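You operate a simulated robot arm through the tools that you are given. There is no shell and no other tool.

Carry out the task below with a simulated robot arm. There is one attempt and no reset: what you move stays moved.

Task
Set the workbench up: orange roller in the press, knob plate in, blue roller on the tester, knob to 3.
Fine: the speed knob; leave the tester off; take the lid off the grease tub and lay it on the bench.
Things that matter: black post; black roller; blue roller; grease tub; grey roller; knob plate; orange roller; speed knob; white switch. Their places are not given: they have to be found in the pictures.

The check looks at the end state, three seconds after you hand in, the way a careful person would. Anything else that was tipped, shoved, dropped, spilled or broken makes it a failure. A push-on lid holds only when it is set on centred and level and pressed home; a screw cap is set on level and turned clockwise until tight.

Robot
A 6-joint arm with a two-finger parallel gripper, fixed in place. Base frame: the origin is on the floor under the middle of its stand, x ahead of it, y to its left, z up; the work surface is at about z = 88. Units: cm, rad, N and s.
It reaches about 131.3 cm from its shoulder. Its first joint turns from -2.897 to 2.897 rad. Payload 3.43 kg.
Tool frame: the origin (TCP) lies between the finger pads and is the grasp point; the fingertips stand 3.4 cm ahead of it; z points along the fingers, y is the line along which they close. Largest opening 12.8 cm; finger width 2.4, thickness 1.2; the body of the gripper, 4.8 by 13 cm, starts 9.6 cm behind the TCP.
Orientation is that of the tool frame in the base frame, as a unit quaternion [x, y, z, w]. With the fingers straight down and closing along the base's y, the tool's x points along the base's -x, its y along +y and its z along -z.

Tools
- The arm moves only by the tool drive_tool. Its argument "deltas" is a list of rows, each a list of 3 entries, a list of its own where there are three numbers: the shift along the base's x, y, z in units of 40 mm (1.0 is 40 mm), then the turn, a rotation vector about the base's x, y, z in units of 5 degrees (1.0 is 5 degrees), then the opening, from 0 (shut) to 1 (fully open). In form: [[[dx, dy, dz], [ax, ay, az], gripper], ...]. A call has 1 to 20 rows; each row shifts and turns the commanded pose from where the row before left it. A call with a number of a shift or a turn outside -1 to 1 is refused whole. A row lasts 0.2 s, in which the tool goes at most 5 cm and 0.15 rad; a call with a longer step from one row to the next is refused whole, and so is a gripper value outside its range. Where a pose cannot be reached the arm comes as near as it can. A force on the tool above 70 N (or 10 N above the force at the start of the call, whichever is more), or a blocked arm, ends the call early, and 0.2 s more pass. Each finger travels about 15.3 cm/s and halts on what it meets, pressing with about 23 N; the grip force reading is that of the motor and also rises with nothing between the fingers. The clock runs only during rows and for 0.2 s after the last one: add rows that do not move to give the fingers time. It gives the time, the measured TCP pose, the force on the tool (base axes), the opening and the grip force at its end, in the units of the frame above (readings bear some noise), with the torque about the TCP (base axes, N m) and any sound that the robot's microphone picked up.
- Cameras (640 x 400 px; columns grow to the right, rows downward): "scene" is fixed at [21.98, -49.97, 146.3]; the picture's right is [0.38, -0.93, 0.00], its down [-0.57, -0.23, -0.79] and it looks along [0.73, 0.30, -0.61] (base axes); focal length 313 px, centre (320, 200). "wrist" rides on the gripper at [7.6, -1.1, -16] in the tool frame; the picture's right is [0.15, 0.99, 0.00], its down [-0.88, 0.13, -0.46] and it looks along [-0.45, 0.07, 0.89] (tool axes); focal length 234 px, centre (320, 200).
- grab_frame(camera): a new picture of that camera. It takes no simulated time.
- measure_at(camera, pixels): there is no depth. For up to 12 entries [column, row, z] of the newest picture of that camera ("zoom" is the newest enlarged one), the place [x, y] in the base frame at which the ray of that pixel passes the height z, good to about 0.2 cm. It takes no simulated time.
- inspect(camera, box): a new picture of the part [left, top, right, bottom] of that camera's present view, enlarged. It takes no simulated time.
- hand_in(): hands the job in; it is judged then, once.

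Leave the gripper open and the arm clear of the work at the hand-in unless told otherwise.

The tools are called after "Request:" by a JSON object that holds its "api" and its "payload". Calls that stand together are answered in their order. drive_tool: Moves the arm, as the interface text tells. Its arguments: {"type":"object","properties":{"deltas":{"type":"array","items":{"type":"array"}}},"required":["deltas"]} The other tools are called the same way: grab_frame (camera) takes a picture; measure_at (camera, pixels) gives the place at which the rays of pixels pass given heights; inspect (camera, box) takes an enlarged picture of a part of a camera's view; hand_in () hands the job in.

At the start:

```text
time_s: 0.0
ee_pos: [64.23, -23.38, 117.11]
orientation: [0.0, 1.0, 0.0, 0.001]
wrist_force: [0.6, 0.3, -0.1]
torque: [-0.02, 0.01, -0.02]
grip_width: 12.78
grasp_force: 0.0
```

scene: 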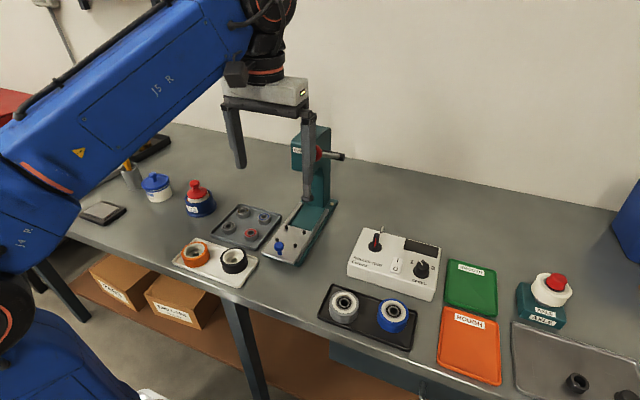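
wrist: 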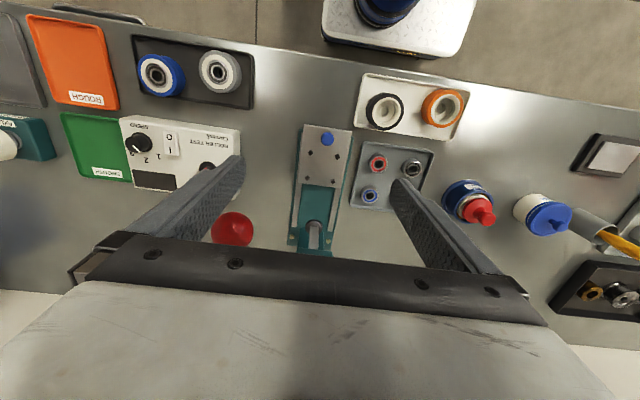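

I see the bench with the press (teal), a tester box with knob and switch, trays with rollers, tubs at the left. I'll take enlarged pictures of each region first.

Request:
{"api": "inspect", "payload": {"camera": "scene", "box": [320, 210, 480, 310]}}

Request:
{"api": "inspect", "payload": {"camera": "scene", "box": [170, 190, 330, 290]}}

Request:
{"api": "inspect", "payload": {"camera": "scene", "box": [80, 130, 240, 230]}}

Request:
{"api": "inspect", "payload": {"camera": "wrist", "box": [280, 110, 440, 260]}}

Request:
{"api": "inspect", "payload": {"camera": "wrist", "box": [60, 90, 260, 215]}}

Request:
{"api": "inspect", "payload": {"camera": "wrist", "box": [440, 160, 640, 320]}}

```text
4.00 times, centred on (400, 260) of scene
```

zoom: 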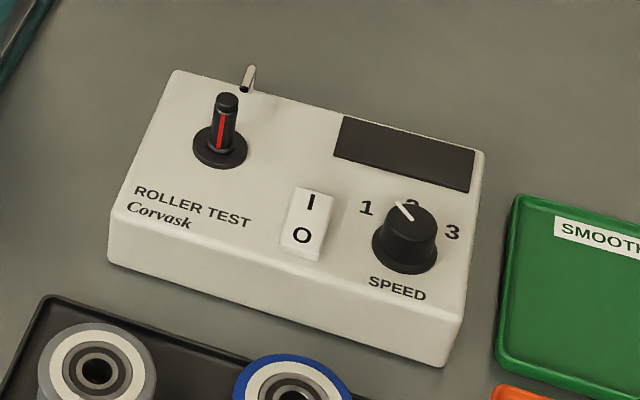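

```text
4.00 times, centred on (250, 240) of scene
```

zoom: 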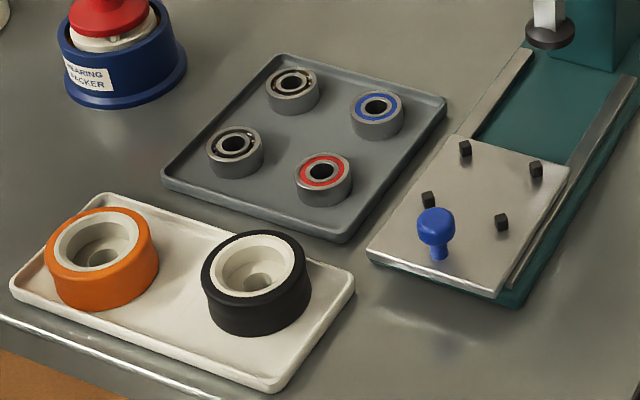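

```text
4.00 times, centred on (160, 180) of scene
```

zoom: 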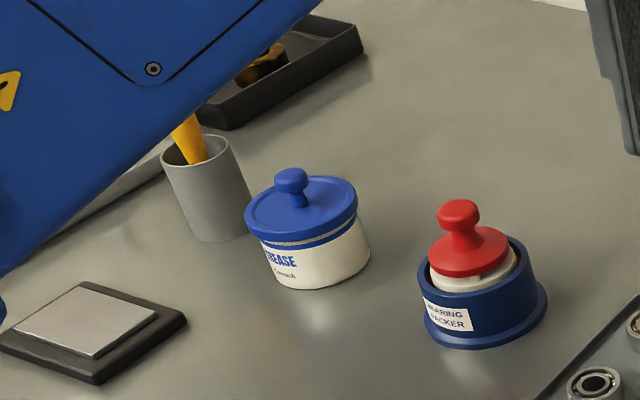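

```text
2.67 times, centred on (360, 185) of wrist
```

zoom: 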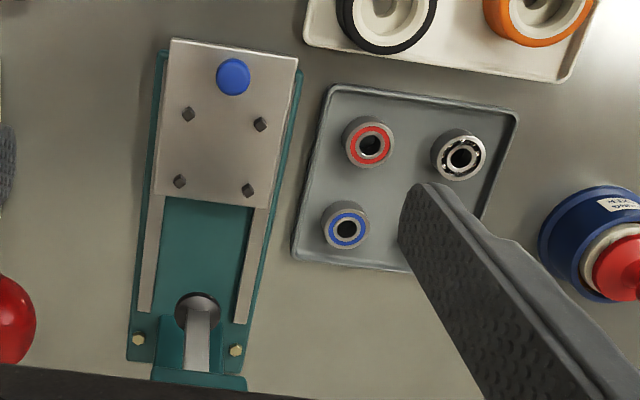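

```text
3.20 times, centred on (160, 152) of wrist
```

zoom: 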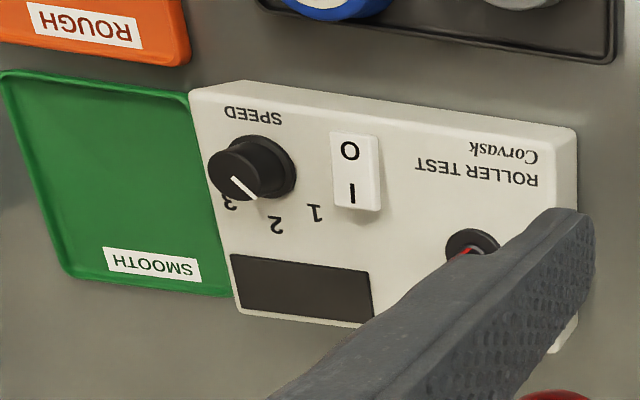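

```text
2.50 times, centred on (540, 240) of wrist
```

zoom: 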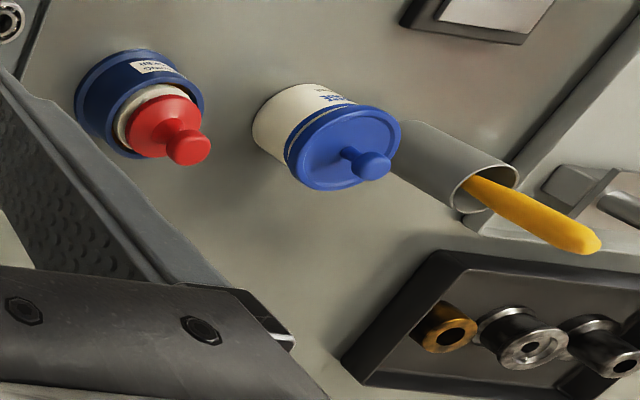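

The speed knob's pointer seems to aim at 1, and the sliding plate (with four pins and the blue knob) is pulled out. I'll take fresh frames and measure key points at guessed heights.

Request:
{"api": "grab_frame", "payload": {"camera": "scene"}}

Request:
{"api": "grab_frame", "payload": {"camera": "wrist"}}

Request:
{"api": "measure_at", "payload": {"camera": "scene", "pixels": [[347, 275.5, 88], [430.7, 301, 88], [347.5, 262.5, 92], [433.7, 288, 92], [363.7, 227.5, 92], [441, 247.5, 92], [374.7, 247, 92], [376.5, 234.5, 95], [421.2, 273, 92], [422.5, 265.5, 94], [344, 304, 91], [393, 314, 91]]}}

Request:
{"api": "measure_at", "payload": {"camera": "scene", "pixels": [[286.2, 229, 91], [304, 233.5, 91], [277.2, 242, 91], [295.5, 247.7, 91], [279, 246, 93], [195.5, 250, 92], [234, 257, 92], [153, 175.5, 99], [155, 184, 96], [162, 200, 88], [234, 205, 89], [250, 230, 89]]}}

```text
taken
```

scene: 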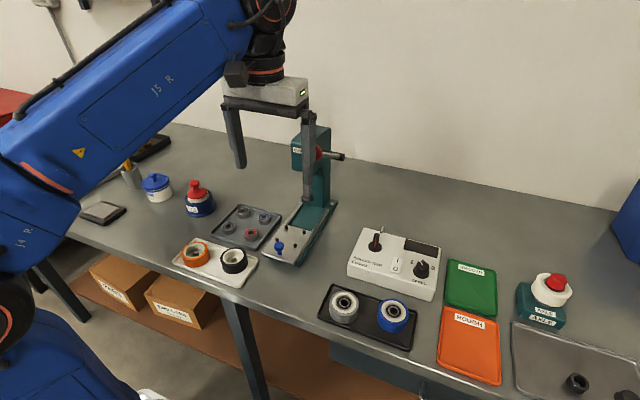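

```text
taken
```

wrist: 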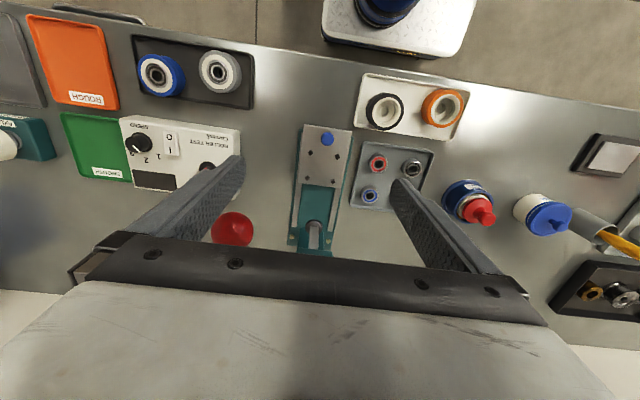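

```text
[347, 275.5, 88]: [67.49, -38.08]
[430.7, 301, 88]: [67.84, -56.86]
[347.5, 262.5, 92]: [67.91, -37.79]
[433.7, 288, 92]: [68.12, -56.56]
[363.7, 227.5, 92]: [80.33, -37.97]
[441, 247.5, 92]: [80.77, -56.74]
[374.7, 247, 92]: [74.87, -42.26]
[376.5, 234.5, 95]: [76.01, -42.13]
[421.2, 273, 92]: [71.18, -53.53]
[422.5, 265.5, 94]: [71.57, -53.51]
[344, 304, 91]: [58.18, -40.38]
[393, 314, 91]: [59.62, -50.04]
```

```text
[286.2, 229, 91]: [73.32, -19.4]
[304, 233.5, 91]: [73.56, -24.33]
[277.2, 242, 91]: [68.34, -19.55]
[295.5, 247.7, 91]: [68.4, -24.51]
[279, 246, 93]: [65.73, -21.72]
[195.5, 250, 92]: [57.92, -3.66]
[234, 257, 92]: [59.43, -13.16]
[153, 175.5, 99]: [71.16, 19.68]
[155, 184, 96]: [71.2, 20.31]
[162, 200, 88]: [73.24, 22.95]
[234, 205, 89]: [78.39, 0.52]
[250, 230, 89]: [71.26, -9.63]
```

Positions fit an axis-aligned tester (x 68–80.5, y −38 to −56.7). I'll move the arm over the tester at height to get a better view from the wrist camera.

Request:
{"api": "drive_tool", "payload": {"deltas": [[[0, -1, 0], [0, 0, 0], 1], [[0, -1, 0], [0, 0, 0], 1], [[0, -1, 0], [0, 0, 0], 1], [[0, -1, 0], [0, 0, 0], 1], [[0, -1, 0], [0, 0, 0], 1], [[0, -0.9, 0], [0, 0, 0], 1], [[0, 0, 0], [0, 0, 0], 1]]}}

Request:
{"api": "grab_frame", "payload": {"camera": "wrist"}}

Request:
{"api": "grab_frame", "payload": {"camera": "scene"}}

```text
time_s: 1.6
ee_pos: [64.02, -46.95, 116.06]
orientation: [-0.001, 1.0, -0.003, 0.002]
wrist_force: [-0.2, 0.4, -1.4]
torque: [0.02, 0.03, 0.0]
grip_width: 12.8
grasp_force: 0.1
out of reach, approached as far as the arm can: row 5, 6
```

```text
taken
```

wrist: 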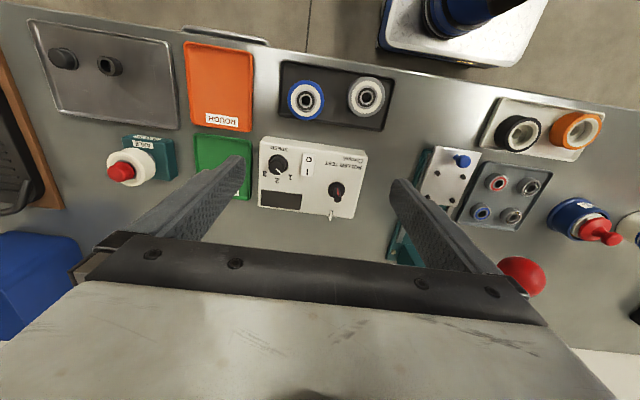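

```text
taken
```

scene: 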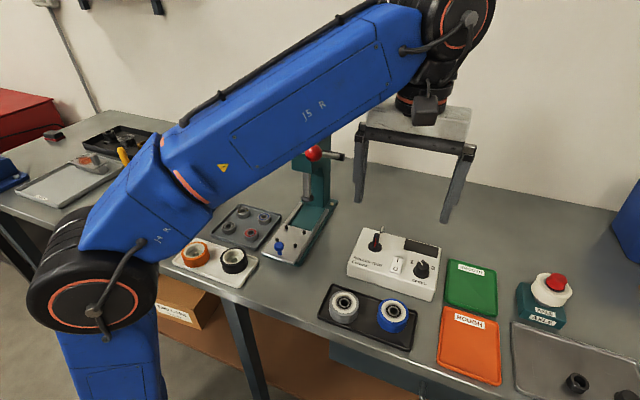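

The arm was at its reach limit, so I'll lower to about z = 106 for a closer view of the tester.

Request:
{"api": "drive_tool", "payload": {"deltas": [[[0, 0, -1], [0, 0, 0], 1], [[0, 0, -1], [0, 0, 0], 1], [[0, 0, -0.7], [0, 0, 0], 1], [[0, 0, 0], [0, 0, 0], 1]]}}

Request:
{"api": "grab_frame", "payload": {"camera": "wrist"}}

Request:
{"api": "inspect", "payload": {"camera": "wrist", "box": [230, 80, 390, 240]}}

```text
time_s: 2.6
ee_pos: [64.2, -47.05, 105.09]
orientation: [0.0, 1.0, 0.001, 0.0]
wrist_force: [0.6, 0.3, 0.7]
torque: [0.03, 0.02, 0.01]
grip_width: 12.79
grasp_force: 0.0
```

```text
taken
```

wrist: 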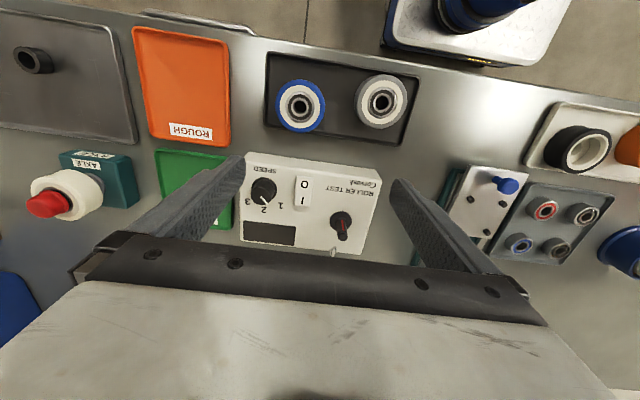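

```text
2.50 times, centred on (310, 160) of wrist
```

zoom: 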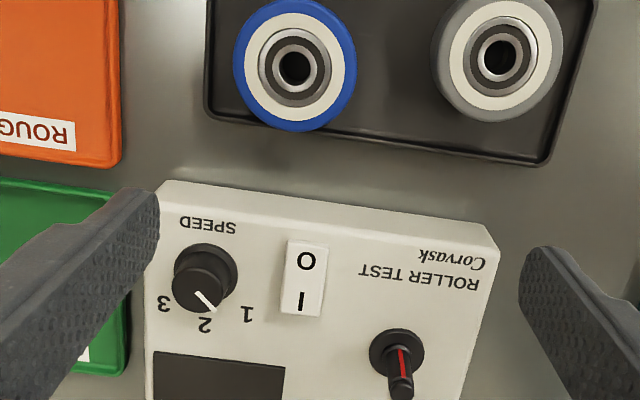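

I'll measure the blue roller's bore, the post, the knob and switch in this wrist zoom at several heights, to triangulate with the scene camera.

Request:
{"api": "measure_at", "payload": {"camera": "zoom", "pixels": [[296, 66, 90], [296, 66, 92], [233, 66, 92], [357, 66, 92], [500, 57, 92], [400, 388, 95], [400, 388, 97], [397, 352, 92], [198, 288, 94], [207, 268, 92], [304, 278, 92], [497, 247, 92]]}}

Request:
{"api": "inspect", "payload": {"camera": "scene", "box": [310, 270, 430, 350]}}

```text
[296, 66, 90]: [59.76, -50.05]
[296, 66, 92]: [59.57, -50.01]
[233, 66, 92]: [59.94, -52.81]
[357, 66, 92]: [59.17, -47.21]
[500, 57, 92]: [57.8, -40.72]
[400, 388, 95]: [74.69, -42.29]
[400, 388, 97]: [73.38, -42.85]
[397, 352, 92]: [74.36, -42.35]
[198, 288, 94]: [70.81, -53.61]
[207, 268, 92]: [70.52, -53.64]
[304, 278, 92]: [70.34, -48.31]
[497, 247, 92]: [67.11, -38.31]
```

```text
5.00 times, centred on (370, 310) of scene
```

zoom: 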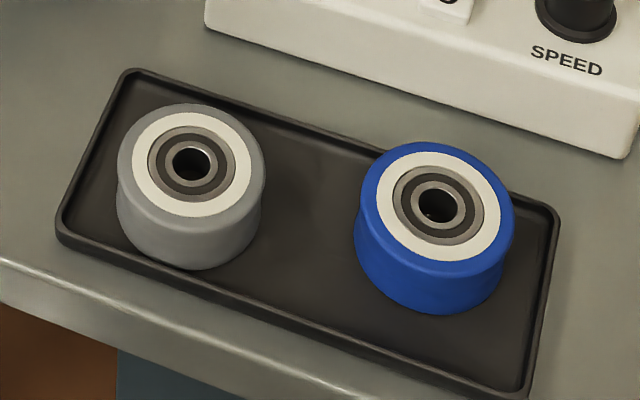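

Now measuring the rollers' bores in the scene zoom at several heights.

Request:
{"api": "measure_at", "payload": {"camera": "zoom", "pixels": [[439, 206, 90], [439, 206, 92], [439, 206, 93], [191, 164, 92], [191, 164, 93], [358, 215, 92], [516, 215, 92], [438, 143, 92], [438, 262, 92], [425, 313, 88.5], [57, 238, 89], [525, 398, 89]]}}

```text
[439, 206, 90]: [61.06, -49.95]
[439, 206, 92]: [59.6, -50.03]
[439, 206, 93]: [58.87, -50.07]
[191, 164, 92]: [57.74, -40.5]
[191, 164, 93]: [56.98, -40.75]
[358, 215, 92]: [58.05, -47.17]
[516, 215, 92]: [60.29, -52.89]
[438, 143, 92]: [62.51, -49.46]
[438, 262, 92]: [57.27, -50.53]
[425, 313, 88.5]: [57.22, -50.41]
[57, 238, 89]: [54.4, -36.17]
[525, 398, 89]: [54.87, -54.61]
```

Blue roller's top triangulates to about (59.6, −50.0, z 92). Next I move over the speed knob for a close look, with the fingers at about 4 cm opening to stay clear of the switch.

Request:
{"api": "drive_tool", "payload": {"deltas": [[[0.75, -0.8, 0], [0, 0, 0], 0.5], [[0.7, -0.75, 0], [0, 0, 0], 0.5], [[0, 0, -0.5], [0, 0, 0], 0.5], [[0, 0, 0], [0, 0, 0], 0.5]]}}

Request:
{"api": "grab_frame", "payload": {"camera": "wrist"}}

Request:
{"api": "inspect", "payload": {"camera": "wrist", "box": [240, 120, 400, 220]}}

```text
time_s: 3.6
ee_pos: [69.79, -52.84, 103.04]
orientation: [0.0, 1.0, -0.001, 0.001]
wrist_force: [0.2, 0.4, 0.7]
torque: [-0.01, 0.02, -0.02]
grip_width: 6.4
grasp_force: 0.1
```

```text
taken
```

wrist: 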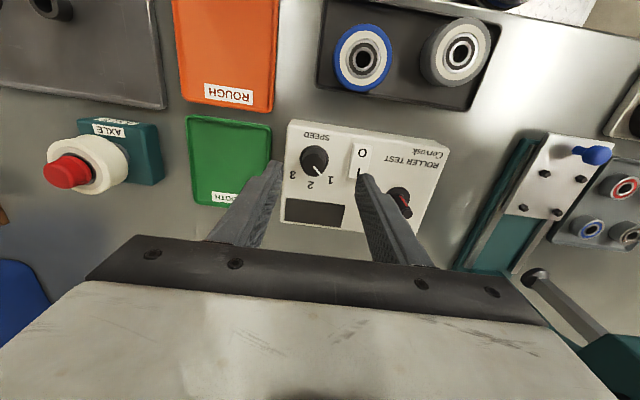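

```text
4.00 times, centred on (320, 170) of wrist
```

zoom: 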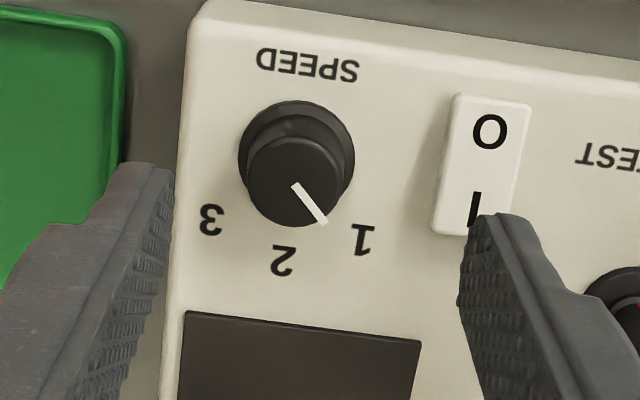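

The pointer clearly sits at 1. I'll measure the knob centre, pointer, digits and panel points in this zoom.

Request:
{"api": "measure_at", "payload": {"camera": "zoom", "pixels": [[293, 180, 94], [293, 180, 95.5], [294, 184, 94.5], [325, 223, 94.5], [364, 239, 92.3], [282, 260, 92.3], [211, 219, 92.3], [297, 157, 92.3], [245, 180, 94.5], [341, 180, 94.5], [186, 312, 92], [420, 341, 92]]}}

Request:
{"api": "inspect", "payload": {"camera": "scene", "box": [370, 230, 470, 300]}}

```text
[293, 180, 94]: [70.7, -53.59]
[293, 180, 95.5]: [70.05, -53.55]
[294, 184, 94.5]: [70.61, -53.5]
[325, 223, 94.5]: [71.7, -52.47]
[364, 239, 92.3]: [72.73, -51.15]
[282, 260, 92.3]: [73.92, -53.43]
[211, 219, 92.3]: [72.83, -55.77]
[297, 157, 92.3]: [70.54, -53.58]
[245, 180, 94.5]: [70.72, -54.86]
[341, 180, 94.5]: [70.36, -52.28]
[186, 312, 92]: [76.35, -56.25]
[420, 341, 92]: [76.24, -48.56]
```

```text
5.71 times, centred on (420, 265) of scene
```

zoom: 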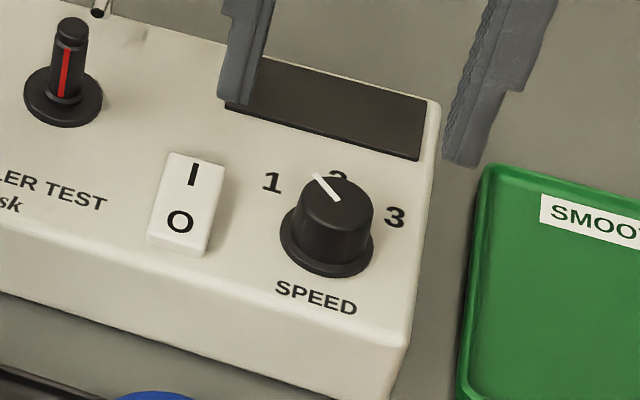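

Request:
{"api": "measure_at", "payload": {"camera": "zoom", "pixels": [[272, 182, 92.3], [396, 217, 92.3], [327, 247, 92.3], [338, 203, 94.5], [341, 200, 94.5], [315, 175, 94.5], [418, 160, 92.3], [426, 98, 92.3], [63, 98, 92.3], [70, 28, 96], [180, 222, 92.3], [192, 175, 92.3]]}}

```text
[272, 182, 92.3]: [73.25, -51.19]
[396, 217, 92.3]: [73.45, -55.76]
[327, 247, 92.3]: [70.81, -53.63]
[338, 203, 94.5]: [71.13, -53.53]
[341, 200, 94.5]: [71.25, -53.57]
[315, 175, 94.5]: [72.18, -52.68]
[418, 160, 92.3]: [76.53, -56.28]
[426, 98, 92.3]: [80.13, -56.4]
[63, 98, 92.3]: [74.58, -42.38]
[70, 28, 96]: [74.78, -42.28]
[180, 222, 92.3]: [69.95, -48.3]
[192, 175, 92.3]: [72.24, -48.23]
```

Knob centre is about (70.1, −53.55), top z ≈ 95.7, panel z ≈ 93; digits 1/3 lie at ±45°, so a −90° turn about z is needed. I'll pre-rotate the tool +45° in the air, narrow to ~4.2 cm, and centre over the knob.

Request:
{"api": "drive_tool", "payload": {"deltas": [[[0.09, -0.178, 0], [0, 0, 1], 0.33], [[0, 0, 0], [0, 0, 1], 0.33], [[0, 0, 0], [0, 0, 1], 0.33], [[0, 0, 0], [0, 0, 1], 0.33], [[0, 0, 0], [0, 0, 1], 0.33], [[0, 0, 0], [0, 0, 1], 0.33], [[0, 0, 0], [0, 0, 1], 0.33], [[0, 0, 0], [0, 0, 1], 0.33], [[0, 0, 0], [0, 0, 1], 0.33], [[0, 0, -0.5], [0, 0, 0], 0.33], [[0, 0, 0], [0, 0, 0], 0.33]]}}

Request:
{"api": "grab_frame", "payload": {"camera": "wrist"}}

Request:
{"api": "inspect", "payload": {"camera": "scene", "box": [340, 190, 480, 290]}}

```text
time_s: 6.0
ee_pos: [70.24, -53.85, 101.18]
orientation: [-0.383, 0.924, 0.001, 0.001]
wrist_force: [0.8, -0.4, 0.0]
torque: [0.04, 0.02, -0.01]
grip_width: 4.21
grasp_force: 0.0
```

```text
taken
```

wrist: 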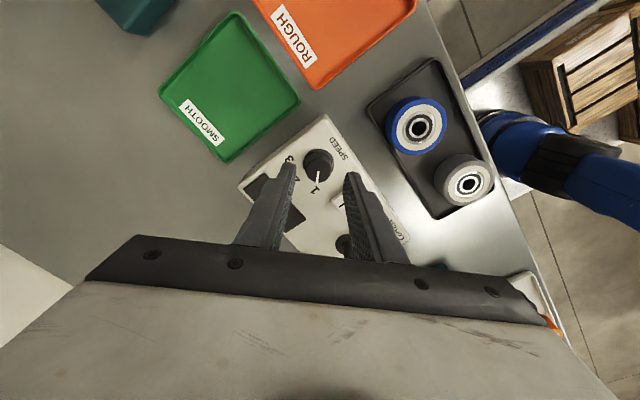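

```text
4.00 times, centred on (410, 240) of scene
```

zoom: 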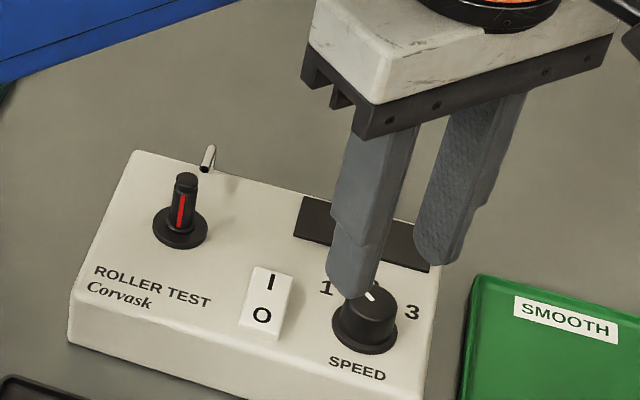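

I'll enlarge the wrist view to confirm the knob centre between the fingers.

Request:
{"api": "inspect", "payload": {"camera": "wrist", "box": [260, 120, 388, 200]}}

```text
5.00 times, centred on (324, 160) of wrist
```

zoom: 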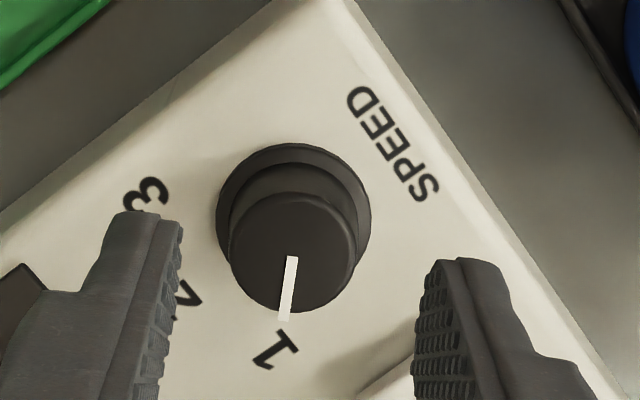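

Request:
{"api": "measure_at", "payload": {"camera": "zoom", "pixels": [[293, 253, 95], [293, 253, 95.7], [293, 205, 92.5], [293, 205, 93], [231, 240, 95], [355, 240, 95], [216, 205, 93], [370, 205, 93], [291, 257, 95], [283, 320, 95]]}}

```text
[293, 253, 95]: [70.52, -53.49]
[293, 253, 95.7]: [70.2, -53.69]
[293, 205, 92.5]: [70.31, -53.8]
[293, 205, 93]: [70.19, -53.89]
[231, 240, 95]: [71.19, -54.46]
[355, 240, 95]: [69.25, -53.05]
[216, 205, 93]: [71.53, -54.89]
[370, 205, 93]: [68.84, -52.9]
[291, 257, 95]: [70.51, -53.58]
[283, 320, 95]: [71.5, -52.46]
```

The knob is centred between the fingers (about (70.25, −53.7)). I'll descend to TCP z ≈ 97.2 and close on the knob.

Request:
{"api": "drive_tool", "payload": {"deltas": [[[0, 0.03, -0.4], [0, 0, 0], 0.33], [[0, 0, -0.4], [0, 0, 0], 0.33], [[0, 0, -0.2], [0, 0, 0], 0.33], [[0, 0, 0], [0, 0, 0], 0.33]]}}

Request:
{"api": "inspect", "payload": {"camera": "wrist", "box": [250, 120, 390, 220]}}

Request:
{"api": "inspect", "payload": {"camera": "scene", "box": [370, 220, 470, 290]}}

```text
time_s: 7.0
ee_pos: [70.23, -53.6, 97.08]
orientation: [-0.383, 0.924, 0.0, 0.001]
wrist_force: [0.2, -1.1, -0.2]
torque: [0.0, 0.01, 0.02]
grip_width: 4.23
grasp_force: 0.1
```

```text
4.00 times, centred on (320, 170) of wrist
```

zoom: 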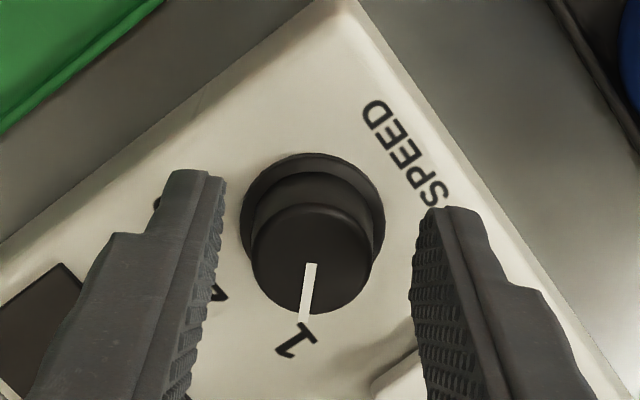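

```text
5.71 times, centred on (420, 255) of scene
```

zoom: 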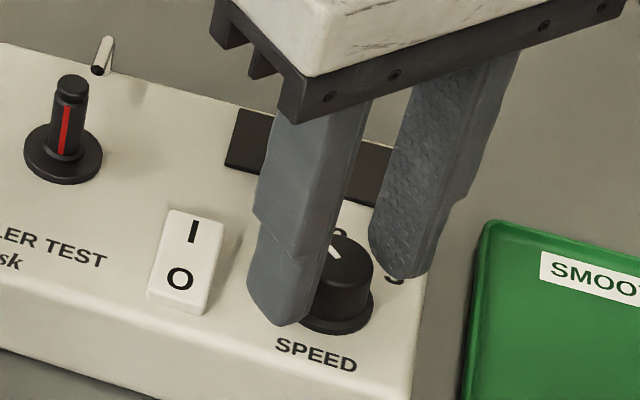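

Fingers straddle the knob without contact. I'll close the fingers on it now.

Request:
{"api": "drive_tool", "payload": {"deltas": [[[0, 0, 0], [0, 0, 0], 0.12], [[0, 0, 0], [0, 0, 0], 0.12], [[0, 0, 0], [0, 0, 0], 0.12]]}}

Request:
{"api": "inspect", "payload": {"camera": "wrist", "box": [250, 120, 390, 220]}}

```text
time_s: 7.8
ee_pos: [70.32, -53.73, 97.18]
orientation: [-0.383, 0.924, 0.0, 0.001]
wrist_force: [17.6, -17.1, 7.7]
torque: [-0.62, -0.61, -0.07]
grip_width: 2.65
grasp_force: 44.9
```

```text
4.00 times, centred on (320, 170) of wrist
```

zoom: 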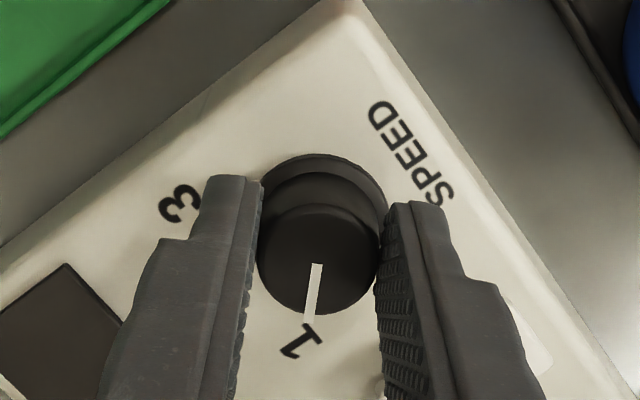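

The grip holds but with a sideways load of (+17.6, −17.1) N, so the knob is slightly to +x/−y. I'll shift the tool a little that way.

Request:
{"api": "drive_tool", "payload": {"deltas": [[[0.03, -0.03, 0], [0, 0, 0], 0.15], [[0, 0, 0], [0, 0, 0], 0.15]]}}

```text
time_s: 8.4
ee_pos: [70.15, -53.73, 97.04]
orientation: [-0.383, 0.924, 0.0, 0.0]
wrist_force: [3.7, -5.1, 3.7]
torque: [-0.02, -0.18, 0.0]
grip_width: 2.67
grasp_force: 44.9
```

Side load is now small. I'll turn clockwise (−z) by 45° first and check.

Request:
{"api": "drive_tool", "payload": {"deltas": [[[0, 0, 0], [0, 0, -1], 0.15], [[0, 0, 0], [0, 0, -1], 0.15], [[0, 0, 0], [0, 0, -1], 0.15], [[0, 0, 0], [0, 0, -1], 0.15], [[0, 0, 0], [0, 0, -1], 0.15], [[0, 0, 0], [0, 0, -1], 0.15], [[0, 0, 0], [0, 0, -1], 0.15], [[0, 0, 0], [0, 0, -1], 0.15], [[0, 0, 0], [0, 0, -1], 0.15], [[0, 0, 0], [0, 0, 0], 0.15]]}}

Request:
{"api": "inspect", "payload": {"camera": "wrist", "box": [250, 120, 390, 220]}}

```text
time_s: 10.6
ee_pos: [70.31, -53.49, 97.32]
orientation: [-0.001, 1.0, -0.001, 0.001]
wrist_force: [-7.3, 48.2, -6.6]
torque: [1.68, 0.0, 0.08]
grip_width: 2.61
grasp_force: 45.0
```

```text
4.00 times, centred on (320, 170) of wrist
```

zoom: 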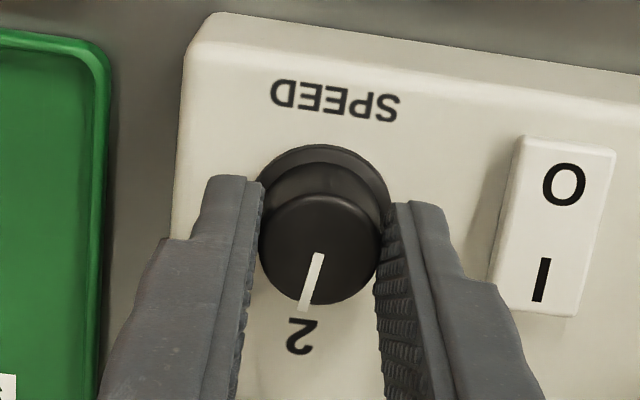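

The pointer turned with it to 2. There's a +48 N side load in y, so the tool centre is off in −y; shifting by +0.3 cm in y.

Request:
{"api": "drive_tool", "payload": {"deltas": [[[0, 0.04, 0], [0, 0, 0], 0.15], [[0, 0.03, 0], [0, 0, 0], 0.15], [[0, 0, 0], [0, 0, 0], 0.15]]}}

```text
time_s: 11.4
ee_pos: [70.3, -53.44, 97.29]
orientation: [0.0, 1.0, -0.001, 0.002]
wrist_force: [11.7, 16.7, 9.4]
torque: [0.56, -0.15, 0.01]
grip_width: 2.63
grasp_force: 44.7
```

Load is down to 17 N; a bit more shift, then I continue the turn in smaller pieces.

Request:
{"api": "drive_tool", "payload": {"deltas": [[[0.02, 0.035, 0], [0, 0, 0], 0.15], [[0, 0, 0], [0, 0, -1], 0.15], [[0, 0, 0], [0, 0, -1], 0.15], [[0, 0, 0], [0, 0, -1], 0.15], [[0, 0, 0], [0, 0, -1], 0.15], [[0, 0, 0], [0, 0, 0], 0.15]]}}

Request:
{"api": "inspect", "payload": {"camera": "wrist", "box": [250, 120, 390, 220]}}

```text
time_s: 12.8
ee_pos: [70.11, -53.37, 97.17]
orientation: [0.175, 0.984, -0.001, 0.0]
wrist_force: [16.7, -29.5, 29.0]
torque: [-1.19, -0.65, -0.08]
grip_width: 2.61
grasp_force: 44.4
```

```text
4.00 times, centred on (320, 170) of wrist
```

zoom: 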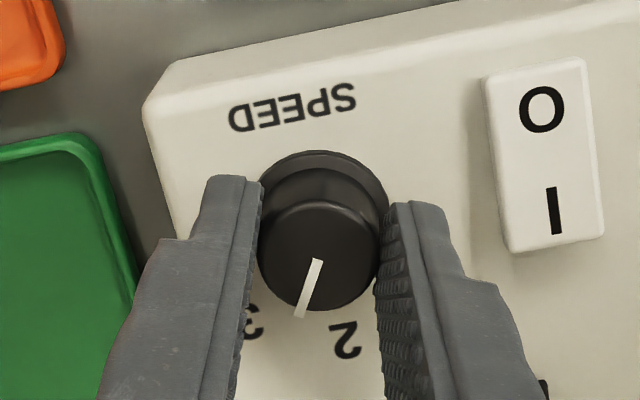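

Turning is going well (about 65° done). Forces ask for a small shift (−y, +x, slightly up).

Request:
{"api": "drive_tool", "payload": {"deltas": [[[0.025, -0.035, 0.025], [0, 0, 0], 0.15], [[0, 0, 0], [0, 0, 0], 0.15]]}}

```text
time_s: 13.4
ee_pos: [70.29, -53.39, 97.19]
orientation: [0.173, 0.985, 0.0, -0.001]
wrist_force: [-11.3, -9.5, 4.5]
torque: [-0.5, 0.04, -0.04]
grip_width: 2.65
grasp_force: 45.3
```

Forces are small again. Continuing the turn by the remaining 25°.

Request:
{"api": "drive_tool", "payload": {"deltas": [[[-0.01, -0.01, 0], [0, 0, -1], 0.15], [[0, 0, 0], [0, 0, -1], 0.15], [[0, 0, 0], [0, 0, -1], 0.15], [[0, 0, 0], [0, 0, -1], 0.15], [[0, 0, 0], [0, 0, -1], 0.15], [[0, 0, 0], [0, 0, 0], 0.15], [[0, 0, 0], [0, 0, 0], 0.15]]}}

Request:
{"api": "inspect", "payload": {"camera": "wrist", "box": [250, 120, 390, 220]}}

```text
time_s: 15.0
ee_pos: [70.55, -53.55, 97.23]
orientation: [0.382, 0.924, -0.001, 0.001]
wrist_force: [-1.0, 5.1, -7.7]
torque: [0.19, -0.03, 0.2]
grip_width: 2.64
grasp_force: 44.5
```

```text
4.00 times, centred on (320, 170) of wrist
```

zoom: 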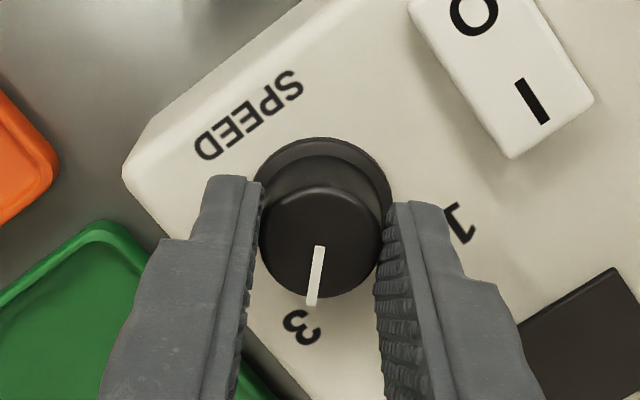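

The pointer now aims at 3. I'll open the fingers to 4.2 cm and lift straight up to check.

Request:
{"api": "drive_tool", "payload": {"deltas": [[[0, 0, 0], [0, 0, 0], 0.33], [[0, 0, 0], [0, 0, 0], 0.33], [[0, 0, 0.5], [0, 0, 0], 0.33], [[0, 0, 0.75], [0, 0, 0], 0.33], [[0, 0, 0.75], [0, 0, 0], 0.33], [[0, 0, 0], [0, 0, 0], 0.33]]}}

Request:
{"api": "inspect", "payload": {"camera": "wrist", "box": [250, 120, 390, 220]}}

Request:
{"api": "inspect", "payload": {"camera": "scene", "box": [370, 220, 470, 290]}}

```text
time_s: 16.4
ee_pos: [70.36, -53.46, 105.23]
orientation: [0.383, 0.924, 0.0, 0.001]
wrist_force: [0.4, -0.7, 0.1]
torque: [0.01, -0.03, -0.01]
grip_width: 4.22
grasp_force: 0.0
```

```text
4.00 times, centred on (320, 170) of wrist
```

zoom: 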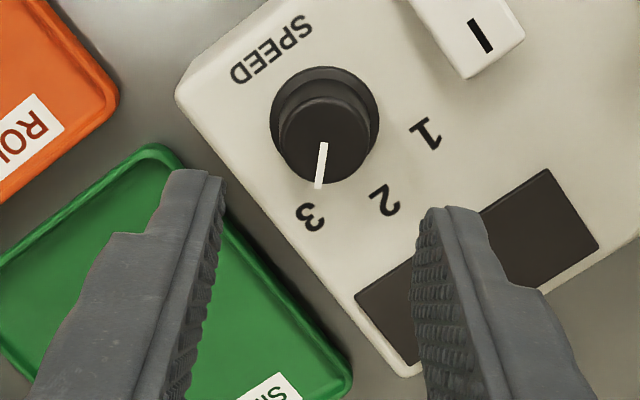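

```text
5.71 times, centred on (420, 255) of scene
```

zoom: 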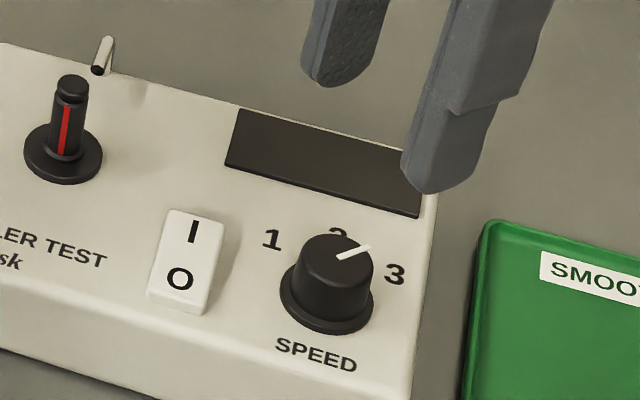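

I'll measure the pointer's direction from this scene zoom.

Request:
{"api": "measure_at", "payload": {"camera": "zoom", "pixels": [[338, 258, 95.6], [370, 246, 95.6], [396, 274, 93], [272, 239, 93], [335, 256, 95.6], [327, 303, 93]]}}

```text
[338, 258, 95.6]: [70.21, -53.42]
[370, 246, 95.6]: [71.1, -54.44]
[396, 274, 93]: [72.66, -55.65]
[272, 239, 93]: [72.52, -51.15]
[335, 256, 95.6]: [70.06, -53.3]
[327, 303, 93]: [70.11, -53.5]
```

Request:
{"api": "inspect", "payload": {"camera": "wrist", "box": [290, 120, 370, 170]}}

```text
8.00 times, centred on (330, 145) of wrist
```

zoom: 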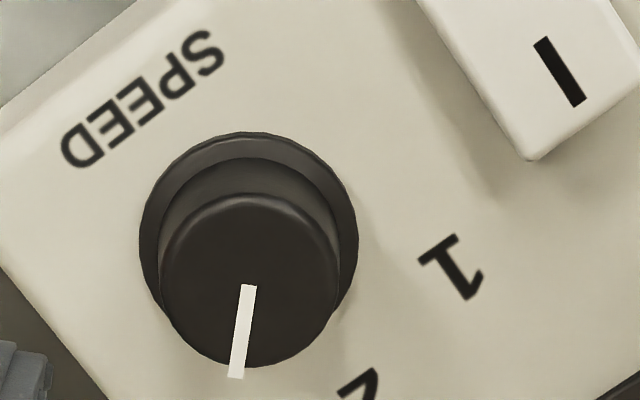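

Request:
{"api": "measure_at", "payload": {"camera": "zoom", "pixels": [[248, 285, 95.6], [235, 378, 95.6], [250, 278, 95.6], [248, 232, 93], [452, 266, 93]]}}

```text
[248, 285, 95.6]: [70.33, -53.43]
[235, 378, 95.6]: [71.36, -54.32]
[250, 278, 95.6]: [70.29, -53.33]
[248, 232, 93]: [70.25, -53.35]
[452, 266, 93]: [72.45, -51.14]
```

Averaging both views, the pointer sits at −45°, right on 3. Next: locate the black post precisely. I move above it (about (73.6, −42.4)), turning the tool back to neutral.

Request:
{"api": "drive_tool", "payload": {"deltas": [[[0.1, 0.4, 0], [0, 0, 1], 0.33], [[0.1, 0.4, 0], [0, 0, 1], 0.33], [[0.1, 0.4, 0], [0, 0, 1], 0.33], [[0.1, 0.4, 0], [0, 0, 1], 0.33], [[0.1, 0.4, 0], [0, 0, 1], 0.33], [[0.1, 0.3, 0], [0, 0, 1], 0.33], [[0.1, 0.3, 0], [0, 0, 1], 0.33], [[0.1, 0.2, 0], [0, 0, 1], 0.33], [[0, 0, 0], [0, 0, 1], 0.33], [[0, 0, 0], [0, 0, 0], 0.33]]}}

Request:
{"api": "grab_frame", "payload": {"camera": "wrist"}}

Request:
{"api": "inspect", "payload": {"camera": "wrist", "box": [260, 130, 380, 205]}}

```text
time_s: 18.6
ee_pos: [73.63, -42.35, 105.23]
orientation: [-0.001, 1.0, 0.001, 0.0]
wrist_force: [-0.1, 0.6, 0.2]
torque: [0.02, 0.04, 0.01]
grip_width: 4.23
grasp_force: 0.0
```

```text
taken
```

wrist: 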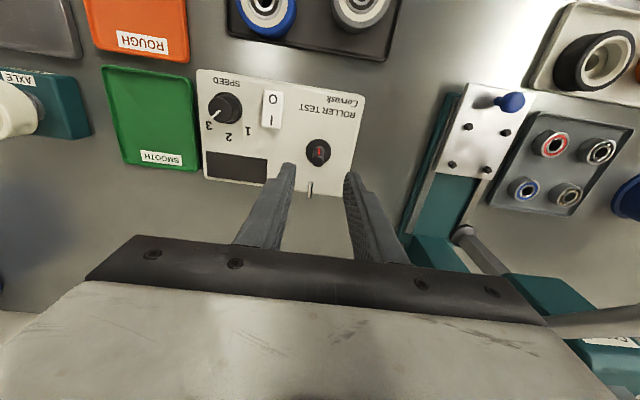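

```text
5.33 times, centred on (320, 168) of wrist
```

zoom: 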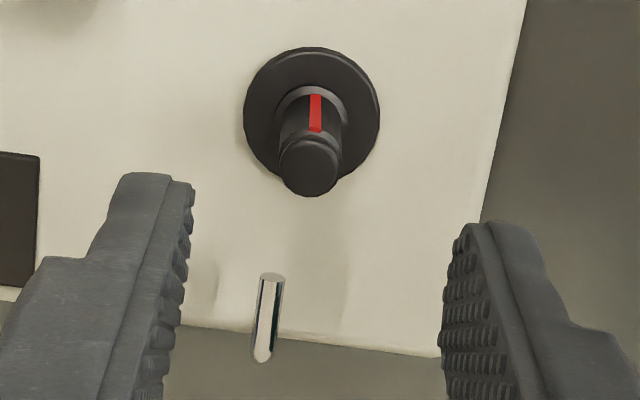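

Request:
{"api": "measure_at", "payload": {"camera": "zoom", "pixels": [[311, 117, 93], [311, 117, 93.5], [309, 166, 96], [309, 166, 97], [278, 166, 97], [340, 166, 97], [243, 117, 93.3], [380, 117, 93.3], [272, 275, 95], [272, 275, 92], [262, 360, 97], [262, 360, 95]]}}

Request:
{"api": "inspect", "payload": {"camera": "scene", "box": [350, 210, 420, 260]}}

```text
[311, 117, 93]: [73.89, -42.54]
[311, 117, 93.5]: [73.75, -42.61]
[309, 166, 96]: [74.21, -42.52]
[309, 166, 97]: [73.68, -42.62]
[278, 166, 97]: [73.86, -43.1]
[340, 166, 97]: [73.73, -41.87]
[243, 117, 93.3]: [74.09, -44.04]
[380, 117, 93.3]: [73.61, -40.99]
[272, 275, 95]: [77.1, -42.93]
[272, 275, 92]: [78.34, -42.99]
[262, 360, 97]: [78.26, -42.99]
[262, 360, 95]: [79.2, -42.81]
```

```text
8.00 times, centred on (385, 235) of scene
```

zoom: 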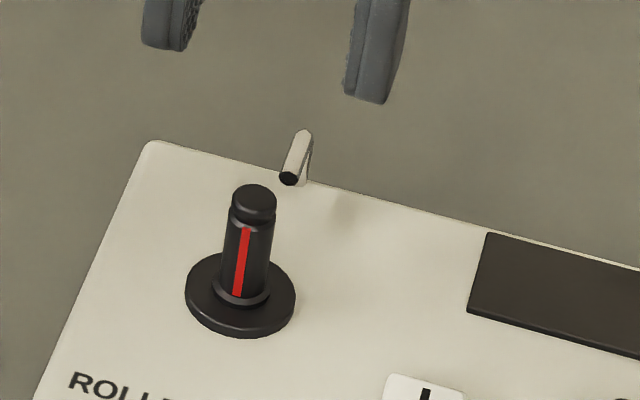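

Request:
{"api": "measure_at", "payload": {"camera": "zoom", "pixels": [[289, 178, 93], [289, 178, 95], [289, 178, 96], [304, 131, 95], [304, 131, 96], [304, 131, 97], [253, 196, 96], [253, 196, 97], [240, 297, 93.3], [240, 297, 94], [300, 184, 93], [150, 142, 93]]}}

```text
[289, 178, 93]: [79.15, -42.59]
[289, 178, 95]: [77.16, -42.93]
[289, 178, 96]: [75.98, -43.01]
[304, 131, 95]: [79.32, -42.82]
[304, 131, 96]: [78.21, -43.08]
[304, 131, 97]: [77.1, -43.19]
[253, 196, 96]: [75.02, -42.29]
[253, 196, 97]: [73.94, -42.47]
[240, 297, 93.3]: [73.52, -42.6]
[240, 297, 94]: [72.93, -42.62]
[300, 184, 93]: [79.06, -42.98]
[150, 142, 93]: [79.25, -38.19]
```

The silver rod behind the post is a sensor tip at (77.1, −42.9, z 95), so the roller must be placed with fingers on the ±y sides. Post axis is about (73.6, −42.55), top z ≈ 97.4. I'll probe its y-centre by gently squeezing its top with the fingers along y.

Request:
{"api": "drive_tool", "payload": {"deltas": [[[0, -0.05, 0], [0, 0, 0], 0.24], [[0, 0, -0.6], [0, 0, 0], 0.24], [[0, 0, -0.6], [0, 0, 0], 0.24], [[0, 0, -0.4], [0, 0, 0], 0.24], [[0, 0, 0], [0, 0, 0], 0.24]]}}

Request:
{"api": "inspect", "payload": {"camera": "wrist", "box": [260, 130, 380, 205]}}

```text
time_s: 19.8
ee_pos: [73.64, -42.28, 98.75]
orientation: [0.0, 1.0, 0.0, 0.002]
wrist_force: [-0.7, 0.6, -0.1]
torque: [0.03, -0.01, -0.02]
grip_width: 3.04
grasp_force: 0.0
```

```text
5.33 times, centred on (320, 168) of wrist
```

zoom: 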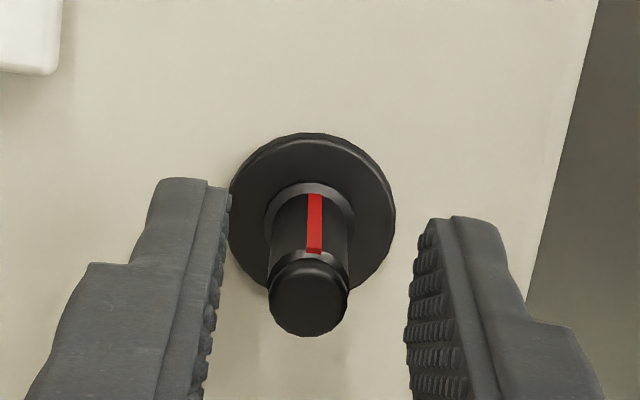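

Fingers straddle the post. Closing gently to read side forces.

Request:
{"api": "drive_tool", "payload": {"deltas": [[[0, 0, 0], [0, 0, 0], 0.06], [[0, 0, 0], [0, 0, 0], 0.06], [[0, 0, 0], [0, 0, 0], 0.06]]}}

```text
time_s: 20.6
ee_pos: [73.61, -42.33, 98.66]
orientation: [0.0, 1.0, 0.0, 0.001]
wrist_force: [-0.1, -10.9, 1.5]
torque: [-0.32, -0.15, -0.02]
grip_width: 1.45
grasp_force: 5.7
```

Request:
{"api": "drive_tool", "payload": {"deltas": [[[0, 0, 0], [0, 0, 0], 0.06], [[0, 0, 0], [0, 0, 0], 0.06]]}}

```text
time_s: 21.2
ee_pos: [73.66, -42.4, 98.74]
orientation: [-0.001, 1.0, 0.0, 0.001]
wrist_force: [0.1, -13.6, 0.6]
torque: [-0.41, -0.01, -0.07]
grip_width: 1.49
grasp_force: 6.4
```

Side load −13.6 N: the post lies toward −y. Shifting −0.12 cm and re-reading.

Request:
{"api": "drive_tool", "payload": {"deltas": [[[0, -0.03, 0], [0, 0, 0], 0.06], [[0, 0, 0], [0, 0, 0], 0.06], [[0, 0, 0], [0, 0, 0], 0.06]]}}

```text
time_s: 22.0
ee_pos: [73.57, -42.51, 98.66]
orientation: [0.0, 1.0, 0.001, 0.001]
wrist_force: [-5.8, 2.3, -14.3]
torque: [0.08, -0.68, 0.01]
grip_width: 1.32
grasp_force: 44.6
```

Now the grip is centred in y (1.32 cm post, ~0 side load). I'll open, lift, rotate 90°, and repeat along x with a narrow 3 cm opening (sensor rod clear).

Request:
{"api": "drive_tool", "payload": {"deltas": [[[0, 0, 0], [0, 0, 0], 0.24], [[0, 0, 0], [0, 0, 0], 0.24], [[0, 0, 0.75], [0, 0, 0], 0.24], [[0, 0, 0], [0, 0, -1], 0.22], [[0, 0, 0], [0, 0, -1], 0.22], [[0, 0, 0], [0, 0, -1], 0.22], [[0, 0, 0], [0, 0, -1], 0.22], [[0, 0, 0], [0, 0, -1], 0.22], [[0, 0, 0], [0, 0, -1], 0.22], [[0, 0, 0], [0, 0, -1], 0.22], [[0, 0, 0], [0, 0, -1], 0.22], [[0, 0, 0], [0, 0, -1], 0.22], [[0, 0, 0], [0, 0, -1], 0.22], [[0, 0, 0], [0, 0, -1], 0.22], [[0, 0, 0], [0, 0, -1], 0.22], [[0, 0, 0], [0, 0, -1], 0.22], [[0, 0, 0], [0, 0, -1], 0.22], [[0, 0, 0], [0, 0, -1], 0.22], [[0, 0, 0], [0, 0, -1], 0.22], [[0, 0, 0], [0, 0, -1], 0.22]]}}

Request:
{"api": "drive_tool", "payload": {"deltas": [[[0, 0, 0], [0, 0, -1], 0.22], [[0, 0, 0], [0, 0, 0], 0.22]]}}

Request:
{"api": "inspect", "payload": {"camera": "wrist", "box": [260, 130, 380, 205]}}

Request:
{"api": "inspect", "payload": {"camera": "scene", "box": [340, 190, 440, 260]}}

```text
time_s: 26.2
ee_pos: [73.66, -42.55, 101.71]
orientation: [0.676, 0.737, -0.001, 0.001]
wrist_force: [0.3, 0.1, -0.2]
torque: [-0.02, -0.02, -0.01]
grip_width: 2.84
grasp_force: 0.0
```

```text
time_s: 26.8
ee_pos: [73.63, -42.53, 101.92]
orientation: [0.708, 0.707, -0.001, 0.001]
wrist_force: [-0.1, -0.6, 0.2]
torque: [-0.02, 0.0, 0.01]
grip_width: 2.81
grasp_force: 0.0
```

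```text
5.33 times, centred on (320, 168) of wrist
```

zoom: 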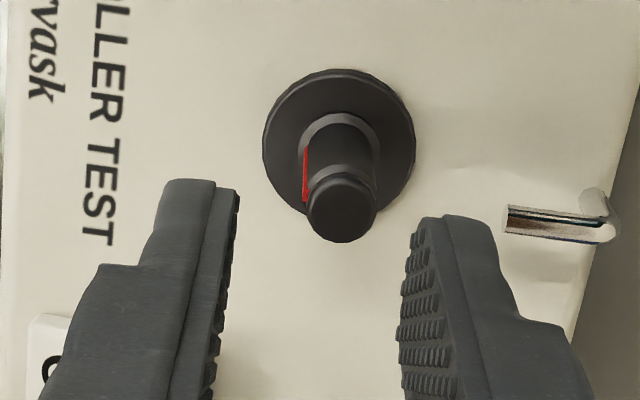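

```text
5.71 times, centred on (390, 225) of scene
```

zoom: 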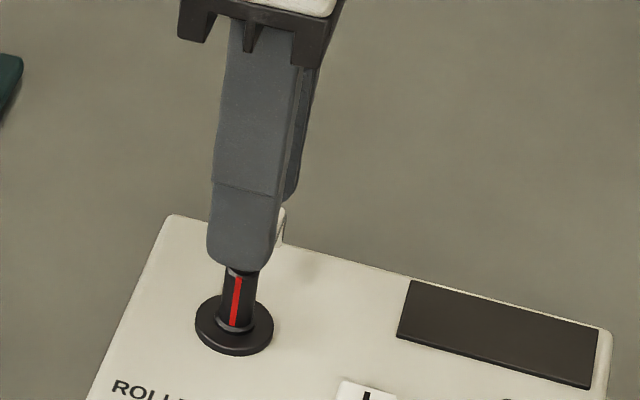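

In this turned view the post appears about 0.4 cm to +x of the finger midline. I'll verify with a measurement.

Request:
{"api": "inspect", "payload": {"camera": "wrist", "box": [260, 130, 380, 205]}}

Request:
{"api": "measure_at", "payload": {"camera": "zoom", "pixels": [[341, 207, 97.4], [341, 207, 97], [338, 137, 93.4], [306, 207, 97.4], [377, 207, 97.4], [505, 219, 95]]}}

```text
5.33 times, centred on (320, 168) of wrist
```

zoom: 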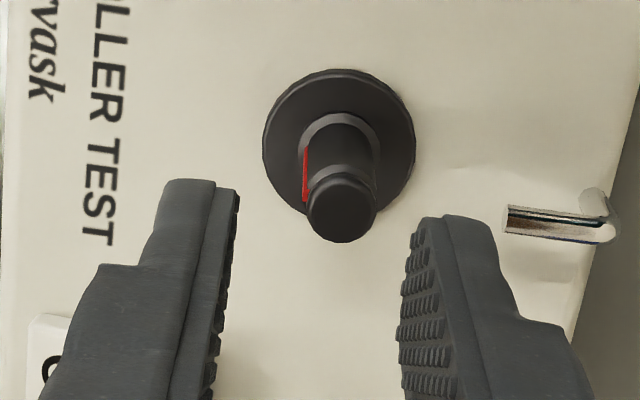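

```text
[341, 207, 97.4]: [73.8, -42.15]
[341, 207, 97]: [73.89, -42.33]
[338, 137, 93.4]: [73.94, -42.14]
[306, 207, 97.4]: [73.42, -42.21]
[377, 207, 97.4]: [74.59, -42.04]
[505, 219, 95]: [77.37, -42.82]
```

Post is near x ≈ 73.9. Shifting +0.3 cm in x, descending and closing.

Request:
{"api": "drive_tool", "payload": {"deltas": [[[0.075, 0, 0], [0, 0, 0], 0.22], [[0, 0, -0.4], [0, 0, 0], 0.22], [[0, 0, -0.35], [0, 0, 0], 0.22], [[0, 0, 0], [0, 0, 0], 0.22], [[0, 0, 0], [0, 0, 0], 0.06], [[0, 0, 0], [0, 0, 0], 0.06], [[0, 0, 0], [0, 0, 0], 0.06], [[0, 0, 0], [0, 0, 0], 0.06]]}}

```text
time_s: 28.6
ee_pos: [73.88, -42.58, 98.85]
orientation: [0.707, 0.707, -0.001, 0.001]
wrist_force: [13.0, 0.0, 2.0]
torque: [-0.15, -0.45, -0.02]
grip_width: 1.54
grasp_force: 6.7
```

Load +13 N in x: shift +0.1 cm in x and re-read.

Request:
{"api": "drive_tool", "payload": {"deltas": [[[0.027, 0, 0], [0, 0, 0], 0.06], [[0, 0, 0], [0, 0, 0], 0.06], [[0, 0, 0], [0, 0, 0], 0.06]]}}

```text
time_s: 29.4
ee_pos: [73.91, -42.62, 98.86]
orientation: [0.707, 0.707, -0.001, 0.001]
wrist_force: [10.0, -0.3, 1.9]
torque: [0.08, -0.32, 0.03]
grip_width: 1.33
grasp_force: 5.1
```

Request:
{"api": "drive_tool", "payload": {"deltas": [[[0.015, 0, 0], [0, 0, 0], 0.06], [[0, 0, 0], [0, 0, 0], 0.06], [[0, 0, 0], [0, 0, 0], 0.06]]}}

```text
time_s: 30.2
ee_pos: [74.05, -42.52, 98.87]
orientation: [0.707, 0.707, -0.001, 0.0]
wrist_force: [-7.7, 7.9, -4.7]
torque: [-0.32, 0.28, -0.01]
grip_width: 1.28
grasp_force: 44.9
```

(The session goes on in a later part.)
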